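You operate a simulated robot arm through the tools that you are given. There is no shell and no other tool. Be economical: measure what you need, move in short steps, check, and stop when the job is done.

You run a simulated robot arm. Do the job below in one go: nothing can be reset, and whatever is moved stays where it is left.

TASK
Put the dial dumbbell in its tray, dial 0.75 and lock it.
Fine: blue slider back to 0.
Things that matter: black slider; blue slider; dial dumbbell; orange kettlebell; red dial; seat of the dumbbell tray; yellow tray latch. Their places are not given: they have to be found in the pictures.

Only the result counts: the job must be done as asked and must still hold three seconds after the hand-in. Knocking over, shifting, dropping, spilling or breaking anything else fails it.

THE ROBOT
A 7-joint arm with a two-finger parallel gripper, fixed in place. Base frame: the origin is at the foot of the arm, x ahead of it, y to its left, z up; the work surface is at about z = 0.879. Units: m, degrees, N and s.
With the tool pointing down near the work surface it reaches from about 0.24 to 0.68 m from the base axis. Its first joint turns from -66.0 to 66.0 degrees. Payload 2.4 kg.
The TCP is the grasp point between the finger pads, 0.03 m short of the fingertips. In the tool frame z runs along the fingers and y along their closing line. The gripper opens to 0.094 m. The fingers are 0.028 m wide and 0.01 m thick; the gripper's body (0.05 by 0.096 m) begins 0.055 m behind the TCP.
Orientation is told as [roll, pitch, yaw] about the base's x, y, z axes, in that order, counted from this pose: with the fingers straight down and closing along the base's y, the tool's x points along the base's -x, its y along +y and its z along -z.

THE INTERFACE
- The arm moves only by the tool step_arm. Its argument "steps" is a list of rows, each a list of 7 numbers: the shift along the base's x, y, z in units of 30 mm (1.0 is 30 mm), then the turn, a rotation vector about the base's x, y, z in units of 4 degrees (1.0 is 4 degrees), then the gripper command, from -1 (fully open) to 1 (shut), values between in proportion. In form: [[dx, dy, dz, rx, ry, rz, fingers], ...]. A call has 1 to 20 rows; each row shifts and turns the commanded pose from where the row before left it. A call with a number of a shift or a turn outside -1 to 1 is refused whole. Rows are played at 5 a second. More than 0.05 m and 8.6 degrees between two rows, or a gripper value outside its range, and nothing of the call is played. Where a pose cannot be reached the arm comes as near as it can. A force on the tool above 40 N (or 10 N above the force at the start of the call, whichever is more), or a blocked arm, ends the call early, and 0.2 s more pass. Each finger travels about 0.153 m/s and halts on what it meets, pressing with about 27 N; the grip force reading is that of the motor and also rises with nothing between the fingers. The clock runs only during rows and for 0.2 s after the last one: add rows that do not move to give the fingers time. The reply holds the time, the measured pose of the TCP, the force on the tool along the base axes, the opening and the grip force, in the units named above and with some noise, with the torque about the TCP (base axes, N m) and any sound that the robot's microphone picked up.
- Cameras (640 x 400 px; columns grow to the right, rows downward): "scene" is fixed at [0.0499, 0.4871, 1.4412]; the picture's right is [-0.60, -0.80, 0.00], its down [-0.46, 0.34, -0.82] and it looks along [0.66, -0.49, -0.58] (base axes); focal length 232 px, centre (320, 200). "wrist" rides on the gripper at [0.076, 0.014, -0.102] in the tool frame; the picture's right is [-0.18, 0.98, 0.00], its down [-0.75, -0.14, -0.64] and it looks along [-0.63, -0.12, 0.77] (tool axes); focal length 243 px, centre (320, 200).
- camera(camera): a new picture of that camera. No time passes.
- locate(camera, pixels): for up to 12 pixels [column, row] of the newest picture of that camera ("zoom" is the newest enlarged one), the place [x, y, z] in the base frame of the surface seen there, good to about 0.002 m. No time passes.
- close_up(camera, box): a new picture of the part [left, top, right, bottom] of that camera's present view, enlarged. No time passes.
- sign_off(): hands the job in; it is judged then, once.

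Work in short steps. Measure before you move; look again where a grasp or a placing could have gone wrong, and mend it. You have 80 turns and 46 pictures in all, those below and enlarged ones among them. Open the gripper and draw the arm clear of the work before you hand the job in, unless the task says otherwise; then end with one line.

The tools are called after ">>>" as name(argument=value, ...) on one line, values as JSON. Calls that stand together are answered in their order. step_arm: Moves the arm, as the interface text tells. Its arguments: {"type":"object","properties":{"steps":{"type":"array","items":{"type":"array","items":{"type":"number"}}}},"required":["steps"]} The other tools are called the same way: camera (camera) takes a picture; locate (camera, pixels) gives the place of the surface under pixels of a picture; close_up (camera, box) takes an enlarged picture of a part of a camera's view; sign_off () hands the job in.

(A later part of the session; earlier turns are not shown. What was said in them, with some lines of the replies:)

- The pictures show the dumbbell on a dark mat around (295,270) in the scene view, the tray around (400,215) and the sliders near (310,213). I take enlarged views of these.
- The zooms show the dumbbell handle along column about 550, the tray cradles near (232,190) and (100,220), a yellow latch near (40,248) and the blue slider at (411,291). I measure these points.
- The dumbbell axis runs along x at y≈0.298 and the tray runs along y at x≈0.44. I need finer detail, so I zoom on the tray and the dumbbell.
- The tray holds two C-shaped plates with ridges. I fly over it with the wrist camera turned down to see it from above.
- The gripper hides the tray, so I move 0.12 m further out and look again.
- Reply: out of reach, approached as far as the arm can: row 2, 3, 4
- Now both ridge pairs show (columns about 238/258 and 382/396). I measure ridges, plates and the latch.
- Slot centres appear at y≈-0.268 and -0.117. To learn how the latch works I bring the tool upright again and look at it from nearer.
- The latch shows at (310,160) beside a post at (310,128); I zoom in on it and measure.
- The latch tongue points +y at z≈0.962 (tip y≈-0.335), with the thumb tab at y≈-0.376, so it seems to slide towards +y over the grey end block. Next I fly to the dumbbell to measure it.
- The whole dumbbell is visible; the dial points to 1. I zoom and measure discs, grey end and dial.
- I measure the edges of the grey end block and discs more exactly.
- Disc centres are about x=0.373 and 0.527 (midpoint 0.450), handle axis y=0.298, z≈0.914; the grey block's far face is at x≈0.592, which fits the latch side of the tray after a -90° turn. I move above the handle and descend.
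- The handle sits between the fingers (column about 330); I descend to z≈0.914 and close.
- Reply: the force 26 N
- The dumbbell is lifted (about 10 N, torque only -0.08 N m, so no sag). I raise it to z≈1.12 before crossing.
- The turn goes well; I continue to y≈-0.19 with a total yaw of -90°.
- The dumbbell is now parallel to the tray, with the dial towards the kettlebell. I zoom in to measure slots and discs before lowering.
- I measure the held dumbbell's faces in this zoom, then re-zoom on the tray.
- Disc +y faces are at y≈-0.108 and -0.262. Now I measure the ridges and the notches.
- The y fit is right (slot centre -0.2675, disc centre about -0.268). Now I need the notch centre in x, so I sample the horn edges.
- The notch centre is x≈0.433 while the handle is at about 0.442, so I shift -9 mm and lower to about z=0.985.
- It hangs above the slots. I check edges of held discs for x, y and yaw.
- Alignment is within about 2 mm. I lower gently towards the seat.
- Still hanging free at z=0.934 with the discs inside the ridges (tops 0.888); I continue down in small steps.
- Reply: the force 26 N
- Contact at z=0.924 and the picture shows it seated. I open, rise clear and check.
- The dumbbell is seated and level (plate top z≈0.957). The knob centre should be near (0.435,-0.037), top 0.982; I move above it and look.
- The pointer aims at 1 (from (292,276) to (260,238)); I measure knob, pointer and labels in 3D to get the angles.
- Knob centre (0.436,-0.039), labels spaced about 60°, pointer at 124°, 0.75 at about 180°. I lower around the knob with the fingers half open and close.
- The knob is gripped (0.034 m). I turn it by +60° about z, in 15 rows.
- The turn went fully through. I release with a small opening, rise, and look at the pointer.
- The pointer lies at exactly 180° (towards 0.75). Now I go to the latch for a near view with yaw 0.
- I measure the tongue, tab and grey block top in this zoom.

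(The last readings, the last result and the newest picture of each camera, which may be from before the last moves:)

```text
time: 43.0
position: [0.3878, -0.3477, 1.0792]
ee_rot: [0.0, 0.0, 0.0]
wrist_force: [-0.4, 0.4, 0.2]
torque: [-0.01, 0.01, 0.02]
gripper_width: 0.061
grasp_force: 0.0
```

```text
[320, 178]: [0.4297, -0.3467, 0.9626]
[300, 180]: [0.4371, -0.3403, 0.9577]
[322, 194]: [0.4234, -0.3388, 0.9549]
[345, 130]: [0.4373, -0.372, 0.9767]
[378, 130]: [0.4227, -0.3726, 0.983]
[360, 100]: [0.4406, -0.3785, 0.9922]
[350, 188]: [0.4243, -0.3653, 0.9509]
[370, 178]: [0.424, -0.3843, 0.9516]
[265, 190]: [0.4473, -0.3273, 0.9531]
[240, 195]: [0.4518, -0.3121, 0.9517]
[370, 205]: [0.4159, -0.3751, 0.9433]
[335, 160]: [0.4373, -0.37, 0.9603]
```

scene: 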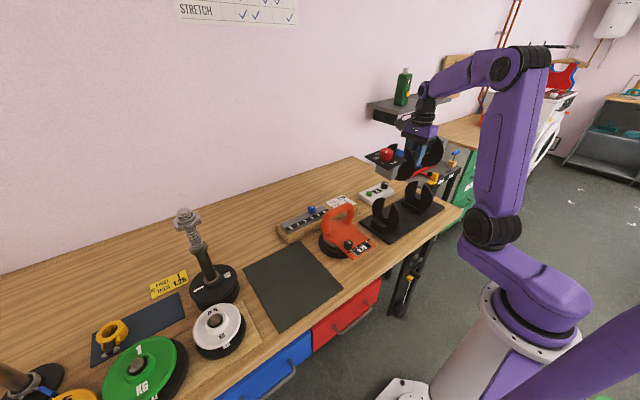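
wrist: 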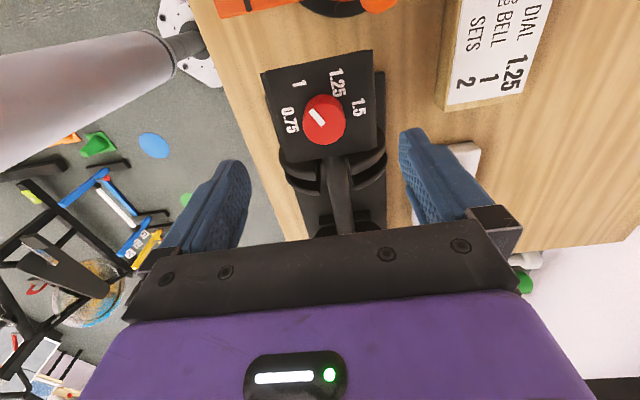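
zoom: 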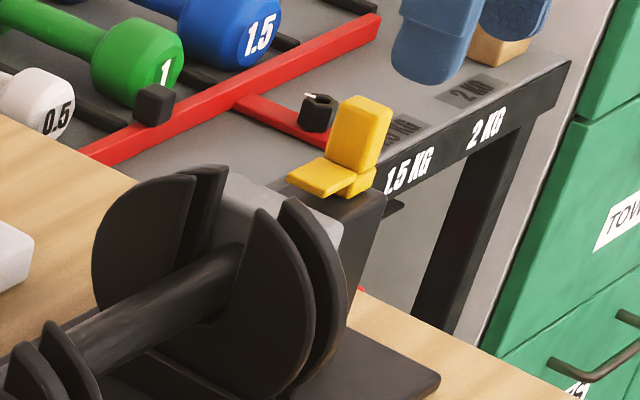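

Tongue underside (~0.955) lies just above the grey block top (0.952), so sliding +y locks it. I straddle the tab (0.434,-0.378) and grip it.

>>> step_arm(steps=[[0.77, -0.5, 0, 0, 0, 0, -0.3], [0.77, -0.5, 0, 0, 0, 0, -0.3], [0, 0, -0.65, 0, 0, 0, -0.3], [0, 0, -0.65, 0, 0, 0, -0.3], [0, 0, -0.65, 0, 0, 0, -0.3], [0, 0, -0.6, 0, 0, 0, -0.3], [0, 0, 0, 0, 0, 0, -0.3]])

>>> step_arm(steps=[[0, 0, 0, 0, 0, 0, 0.3], [0, 0, 0, 0, 0, 0, 0.8], [0, 0, 0, 0, 0, 0, 0.8], [0, 0, 0, 0, 0, 0, 0.8]])

```text
time: 44.6
position: [0.4333, -0.3765, 1.002]
ee_rot: [0.0, 0.0, 0.0]
wrist_force: [-0.6, -0.2, 0.2]
torque: [0.0, 0.0, 0.0]
gripper_width: 0.0612
grasp_force: 0.0
```

```text
time: 45.6
position: [0.4347, -0.3762, 1.0027]
ee_rot: [-0.1, 0.0, 0.0]
wrist_force: [0.5, -0.4, -2.1]
torque: [-0.02, 0.01, -0.01]
gripper_width: 0.0147
grasp_force: 44.6
```

The tab is gripped (14.7 mm). I slide it +y in small steps and watch the force.

>>> step_arm(steps=[[0, 0.15, 0, 0, 0, 0, 0.8], [0, 0.15, 0, 0, 0, 0, 0.8], [0, 0.15, 0, 0, 0, 0, 0.8], [0, 0.15, 0, 0, 0, 0, 0.8], [0, 0, 0, 0, 0, 0, 0.8]])

>>> close_up(camera="scene", box=[395, 160, 465, 210])

```text
time: 46.8
position: [0.4329, -0.3606, 1.0026]
ee_rot: [-0.2, -0.1, -0.1]
wrist_force: [4.3, -12.4, -6.0]
torque: [-0.15, 0.33, 0.08]
gripper_width: 0.015
grasp_force: 45.2
```

```text
8.00 times, centred on (430, 185) of scene
```

zoom: 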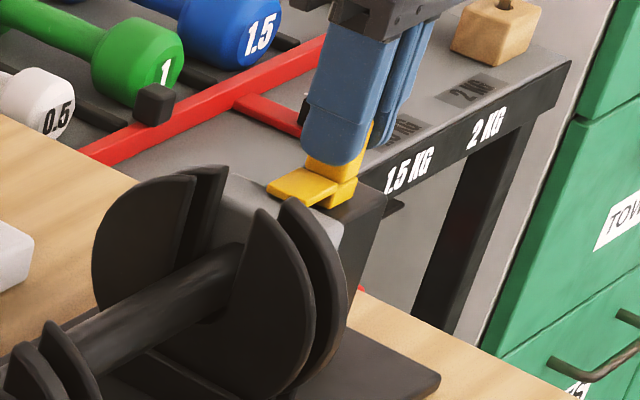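

It slides and is moving over the grey block (about 16 mm, -12 N). I continue until it stops.

>>> step_arm(steps=[[0, 0.12, 0, 0, 0, 0, 0.8], [0, 0.12, 0, 0, 0, 0, 0.8], [0, 0.12, 0, 0, 0, 0, 0.8], [0, 0.12, 0, 0, 0, 0, 0.8], [0, 0, 0, 0, 0, 0, 0.8]])

```text
time: 47.4
position: [0.4329, -0.3599, 1.0028]
ee_rot: [-0.8, -0.5, -0.3]
wrist_force: [7.5, -15.0, -14.1]
torque: [0.2, -0.69, 0.24]
gripper_width: 0.0151
grasp_force: 45.1
stopped in row 3: the force on the tool passed its limit (the readings are from after the stop); the commanded pose is now the measured one
```

It stopped at about 17 mm of travel, probably the end stop. I release, rise and look.

>>> step_arm(steps=[[0, 0, 0, 0, 0, 0, 0.3], [0, 0, 0, 0, 0, 0, -0.2], [0, 0, 0.7, 0, 0, 0, -0.2], [0, 0, 1, 0, 0, 0, -0.2], [-0.75, 0.5, 0.8, 0, 0, 0, -0.2], [-0.75, 0.5, 0, 0, 0, 0, -0.2], [0, 0, 0, 0, 0, 0, -0.2]])

>>> close_up(camera="wrist", box=[240, 50, 420, 180])

```text
time: 49.0
position: [0.3878, -0.3269, 1.0776]
ee_rot: [-0.6, -0.3, -0.1]
wrist_force: [-0.4, -1.0, -0.4]
torque: [0.0, 0.02, 0.01]
gripper_width: 0.0565
grasp_force: 0.1
```

```text
3.08 times, centred on (330, 115) of wrist
```

zoom: 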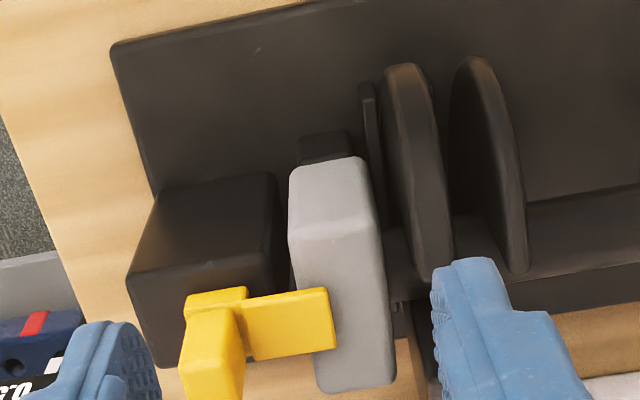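

The tongue lies over the grey block. I measure where it now ends.

>>> locate(camera="zoom", pixels=[[325, 320], [332, 320], [212, 330], [195, 340], [290, 325], [355, 340], [340, 200], [270, 340], [225, 295]])

>>> close_up(camera="scene", box=[345, 160, 455, 240])

```text
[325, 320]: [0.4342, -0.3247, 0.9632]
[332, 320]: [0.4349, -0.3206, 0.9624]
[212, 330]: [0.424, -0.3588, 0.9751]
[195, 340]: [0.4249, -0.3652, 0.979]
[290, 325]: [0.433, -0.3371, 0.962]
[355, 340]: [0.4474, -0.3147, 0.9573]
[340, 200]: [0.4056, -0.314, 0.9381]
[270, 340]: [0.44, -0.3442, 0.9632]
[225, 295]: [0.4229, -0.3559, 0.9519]
```

```text
5.00 times, centred on (400, 200) of scene
```

zoom: 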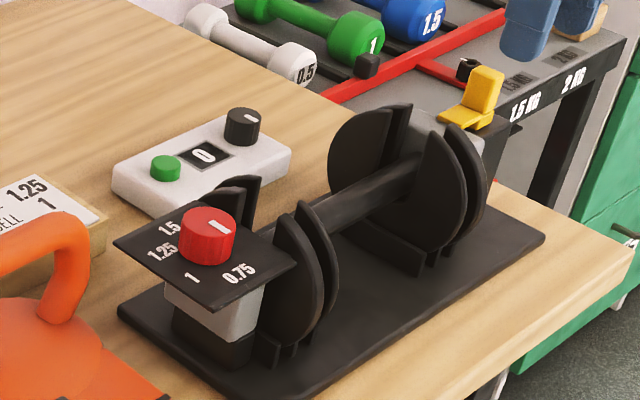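

Tongue tip is now at y≈-0.320 (18 mm moved, 14 mm over the block). To be sure this is the end stop and no jam, I give one extra push with closed fingers behind the tab.

>>> step_arm(steps=[[0.5, -0.8, 0, 0.15, 0.08, 0.02, 1], [0.5, -0.8, 0, 0, 0, 0, 1], [0.53, -0.6, 0, 0, 0, 0, 1], [0, 0, -0.9, 0, 0, 0, 1], [0, 0, -0.9, 0, 0, 0, 1], [0, 0, -0.85, 0, 0, 0, 1], [0, 0, 0, 0, 0, 0, 1]])

>>> step_arm(steps=[[0, 0.15, 0, 0, 0, 0, 1], [0, 0.15, 0, 0, 0, 0, 1], [0, 0.1, 0, 0, 0, 0, 1], [0, 0.1, 0, 0, 0, 0, 1], [0, 0.1, 0, 0, 0, 0, 1], [0, 0.1, 0, 0, 0, 0, 1], [0, 0.1, 0, 0, 0, 0, 1], [0, 0, 0, 0, 0, 0, 1]])

```text
time: 50.6
position: [0.4336, -0.3939, 0.9983]
ee_rot: [-0.1, -0.1, -0.1]
wrist_force: [-0.2, 0.1, -0.5]
torque: [0.0, 0.0, -0.01]
gripper_width: 0.0
grasp_force: 27.4
```

```text
time: 52.4
position: [0.4309, -0.3745, 1.0002]
ee_rot: [-0.5, -0.4, -0.3]
wrist_force: [3.3, -36.3, -8.4]
torque: [-0.63, -0.03, -0.06]
gripper_width: 0.0
grasp_force: 27.0
```

36 N without yielding: the latch is at its stop. I back off, rise and go to the blue slider for a close view.

>>> step_arm(steps=[[0, -0.4, 0, 0.1, 0.1, 0.1, 1], [0, -0.2, 0.8, 0, 0, 0, 1], [0, 0, 1, 0, 0, 0, 1], [0, 0, 1, 0, 0, 0, 0], [0.2, 1, 0.3, 0, 0, 0, -0.5], [0.2, 1, 0, 0, 0, 0, -0.5], [0.2, 1, 0, 0, 0, 0, -0.5], [0.2, 1, 0, 0, 0, 0, -0.5], [0.2, 1, 0, 0, 0, 0, -0.5], [0.2, 1, 0, 0, 0, 0, -0.5], [0.2, 1, 0, 0, 0, 0, -0.5], [0.2, 1, 0, 0, 0, 0, -0.5], [0.2, 1, 0, 0, 0, 0, -0.5], [0.2, 1, 0, 0, 0, 0, -0.5], [0.2, 1, 0, 0, 0, 0, -0.5], [0.2, 1, 0, 0, 0, 0, -0.5], [0.2, 1, 0, 0, 0, 0, -0.5], [0.2, 1, 0, 0, 0, 0, -0.5], [0.2, 1, 0, 0, 0, 0, -0.5], [0, 0.8, 0, 0, 0, 0, -0.5]])

>>> camera(camera="wrist")

```text
time: 56.6
position: [0.5234, 0.0884, 1.0922]
ee_rot: [0.4, 0.3, 0.3]
wrist_force: [-0.6, -0.5, -0.5]
torque: [0.0, -0.01, 0.0]
gripper_width: 0.0705
grasp_force: 0.1
```

```text
11 pictures are left
```

wrist: 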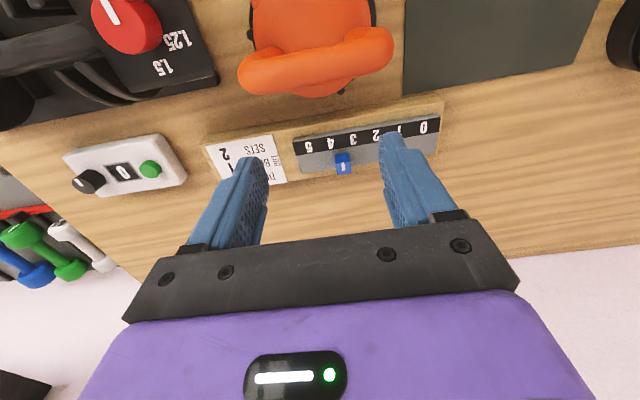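

The blue slider is at (343,164), label 0 at (424,128) and 5 at (308,147). I measure the rail, labels and slider.

>>> close_up(camera="wrist", box=[280, 90, 460, 200])

>>> locate(camera="wrist", pixels=[[343, 158], [343, 170], [337, 165], [349, 164], [424, 128], [308, 147], [331, 143], [354, 139], [378, 136], [400, 132], [437, 150], [305, 168]])

```text
3.56 times, centred on (370, 145) of wrist
```

zoom: 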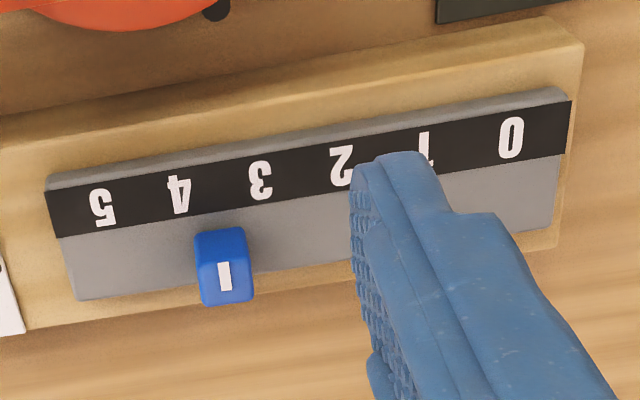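

```text
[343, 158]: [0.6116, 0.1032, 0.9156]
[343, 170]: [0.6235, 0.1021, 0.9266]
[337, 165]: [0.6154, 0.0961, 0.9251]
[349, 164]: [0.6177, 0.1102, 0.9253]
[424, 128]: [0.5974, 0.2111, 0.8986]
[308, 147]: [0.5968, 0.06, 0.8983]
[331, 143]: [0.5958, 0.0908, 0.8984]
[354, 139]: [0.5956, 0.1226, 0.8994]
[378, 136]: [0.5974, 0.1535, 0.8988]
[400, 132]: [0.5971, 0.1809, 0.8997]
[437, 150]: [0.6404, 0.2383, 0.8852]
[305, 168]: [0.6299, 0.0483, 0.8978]
```

Label 0 is at y=0.2115; the slider is at (0.618,0.103), top 0.926. I go above it and lower around it.

>>> step_arm(steps=[[0.8, 0.15, 0, -0.1, -0.08, -0.08, -0.4], [0.8, 0.15, 0, 0, 0, 0, -0.4], [0.8, 0.1, 0, 0, 0, 0, -0.4], [0.75, 0.08, 0, 0, 0, 0, -0.4], [0, 0, -0.9, 0, 0, 0, -0.4], [0, 0, -0.9, 0, 0, 0, -0.4], [0, 0, -0.9, 0, 0, 0, -0.4], [0, 0, -0.9, 0, 0, 0, -0.4], [0, 0, -0.9, 0, 0, 0, -0.4], [0, 0, 0, 0, 0, 0, -0.4]])

```text
time: 58.8
position: [0.6186, 0.102, 0.9564]
ee_rot: [0.0, 0.0, 0.0]
wrist_force: [0.2, -1.0, 0.6]
torque: [0.01, 0.01, 0.0]
gripper_width: 0.0656
grasp_force: 0.0
```

Positioned over the slider; I lower 20 mm more (fingertips to about 0.907) and close.

>>> step_arm(steps=[[0, 0.03, -0.35, 0, 0, 0, -0.4], [0, 0, -0.3, 0, 0, 0, -0.4], [0, 0, 0, 0, 0, 0, 0.3], [0, 0, 0, 0, 0, 0, 0.8], [0, 0, 0, 0, 0, 0, 0.8], [0, 0, 0, 0, 0, 0, 0.8]])

```text
time: 60.2
position: [0.6179, 0.1033, 0.9373]
ee_rot: [0.0, 0.1, -0.1]
wrist_force: [0.8, 0.0, -2.6]
torque: [0.02, -0.22, 0.02]
gripper_width: 0.0187
grasp_force: 44.7
```

The slider is gripped (18.7 mm). I slide it +y by 108 mm in small rows.

>>> step_arm(steps=[[0, 0.3, 0, 0, 0, 0, 0.8], [0, 0.3, 0, 0, 0, 0, 0.8], [0, 0.3, 0, 0, 0, 0, 0.8], [0, 0.3, 0, 0, 0, 0, 0.8], [0, 0.3, 0, 0, 0, 0, 0.8], [0, 0.3, 0, 0, 0, 0, 0.8], [0, 0.3, 0, 0, 0, 0, 0.8], [0, 0.3, 0, 0, 0, 0, 0.8], [0, 0.3, 0, 0, 0, 0, 0.8], [0, 0.3, 0, 0, 0, 0, 0.8], [0, 0.3, 0, 0, 0, 0, 0.8], [0, 0.3, 0, 0, 0, 0, 0.8], [0, 0, 0, 0, 0, 0, 0.8]])

```text
time: 63.0
position: [0.6163, 0.211, 0.9372]
ee_rot: [-0.1, -0.1, -0.2]
wrist_force: [-4.1, -2.7, 7.4]
torque: [-0.09, 0.12, 0.02]
gripper_width: 0.0187
grasp_force: 45.6
```

It reached y=0.211 freely. I release, rise, draw back and look.

>>> step_arm(steps=[[0, 0, 0, 0, 0, 0, 0.4], [0, 0, 0, 0, 0, 0, 0], [0, 0, 0.6, 0, 0, 0, 0], [0, 0, 0.9, 0, 0, 0, -0.5], [0, 0, 1, 0, 0, 0, -0.8], [-0.6, 0.3, 1, 0, 0, 0, -1], [-1, 0.3, 1, 0, 0, 0, -1], [-1, 0.3, 1, 0, 0, 0, -1], [-1, 0, 0.8, 0, 0, 0, -1], [0, 0, 0, 0, 0, 0, -1]])

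>>> close_up(camera="wrist", box=[220, 80, 420, 200])

>>> close_up(camera="scene", box=[260, 160, 460, 260])

```text
time: 65.2
position: [0.509, 0.2384, 1.1262]
ee_rot: [0.0, 0.1, -0.1]
wrist_force: [0.6, 0.8, -0.2]
torque: [0.01, 0.0, -0.03]
gripper_width: 0.094
grasp_force: 0.1
```

```text
3.20 times, centred on (320, 140) of wrist
```

zoom: 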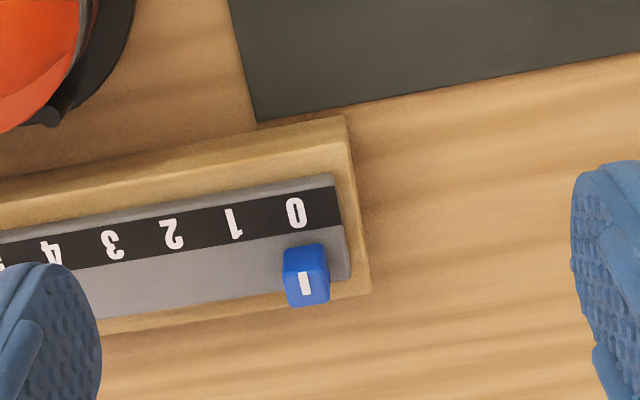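

```text
3.20 times, centred on (360, 210) of scene
```

zoom: 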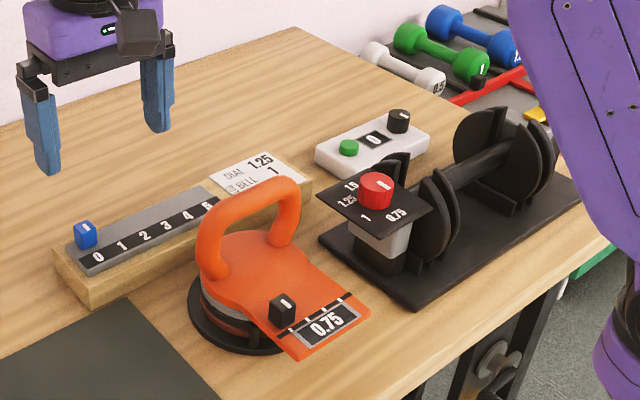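

The slider sits at 0 in both views; I verify its place numerically.

>>> locate(camera="zoom", pixels=[[85, 227], [98, 257], [78, 238], [93, 238], [122, 246]])

>>> close_up(camera="wrist", box=[280, 130, 360, 190])

>>> locate(camera="zoom", pixels=[[260, 200], [220, 220], [300, 220], [255, 270], [255, 300], [260, 240], [225, 40]])

```text
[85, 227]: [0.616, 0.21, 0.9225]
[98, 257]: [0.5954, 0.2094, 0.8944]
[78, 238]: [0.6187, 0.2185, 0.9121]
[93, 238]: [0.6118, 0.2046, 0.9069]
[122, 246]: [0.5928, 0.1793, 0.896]
```

```text
6.67 times, centred on (320, 160) of wrist
```

zoom: 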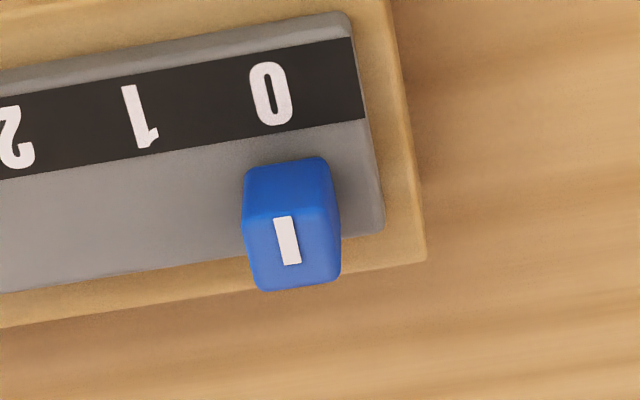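

```text
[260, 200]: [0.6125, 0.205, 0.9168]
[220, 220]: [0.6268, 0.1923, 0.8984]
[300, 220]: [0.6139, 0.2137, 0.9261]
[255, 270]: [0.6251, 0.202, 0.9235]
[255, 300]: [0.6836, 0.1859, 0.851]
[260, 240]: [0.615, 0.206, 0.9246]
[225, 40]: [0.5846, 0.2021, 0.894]
```

The slider mark (y≈0.210) matches the 0. I draw the arm up and clear and take a last look at the latch and tray.

>>> step_arm(steps=[[-0.6, -0.6, 1, 0, 0, 0, -1], [-0.6, -0.6, 1, 0, 0, 0, -1], [-0.6, -0.6, 1, 0, 0, 0, -1], [-0.6, -0.6, 1, 0, 0, 0, -1], [-0.6, -0.6, 1, 0, 0, 0, -1], [-0.6, -0.6, 1, 0, 0, 0, -1], [0, 0, 0, 0, 0, 0, -1]])

>>> camera(camera="scene")

>>> close_up(camera="scene", box=[350, 160, 460, 240])

```text
time: 66.8
position: [0.402, 0.1285, 1.3068]
ee_rot: [0.0, 0.0, -0.1]
wrist_force: [1.3, -1.0, 1.0]
torque: [0.0, 0.0, -0.01]
gripper_width: 0.0939
grasp_force: 0.0
```

```text
6 pictures are left
```

scene: 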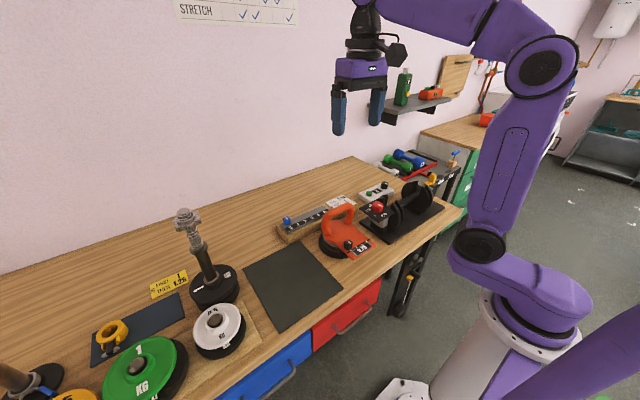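

```text
5.00 times, centred on (405, 200) of scene
```

zoom: 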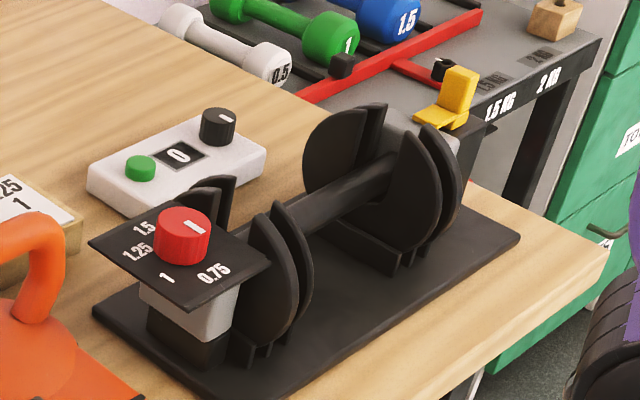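

The dumbbell is seated, the dial points at 0.75, the latch is over the end block, the slider is at 0 and the arm is clear. I hand the job in.

>>> sign_off()

```text
The job is handed in.
```

The dial dumbbell is in its tray, dialled to 0.75 and locked with the yellow latch. The blue slider is back at 0, and I handed the job in with the gripper open and the arm clear.
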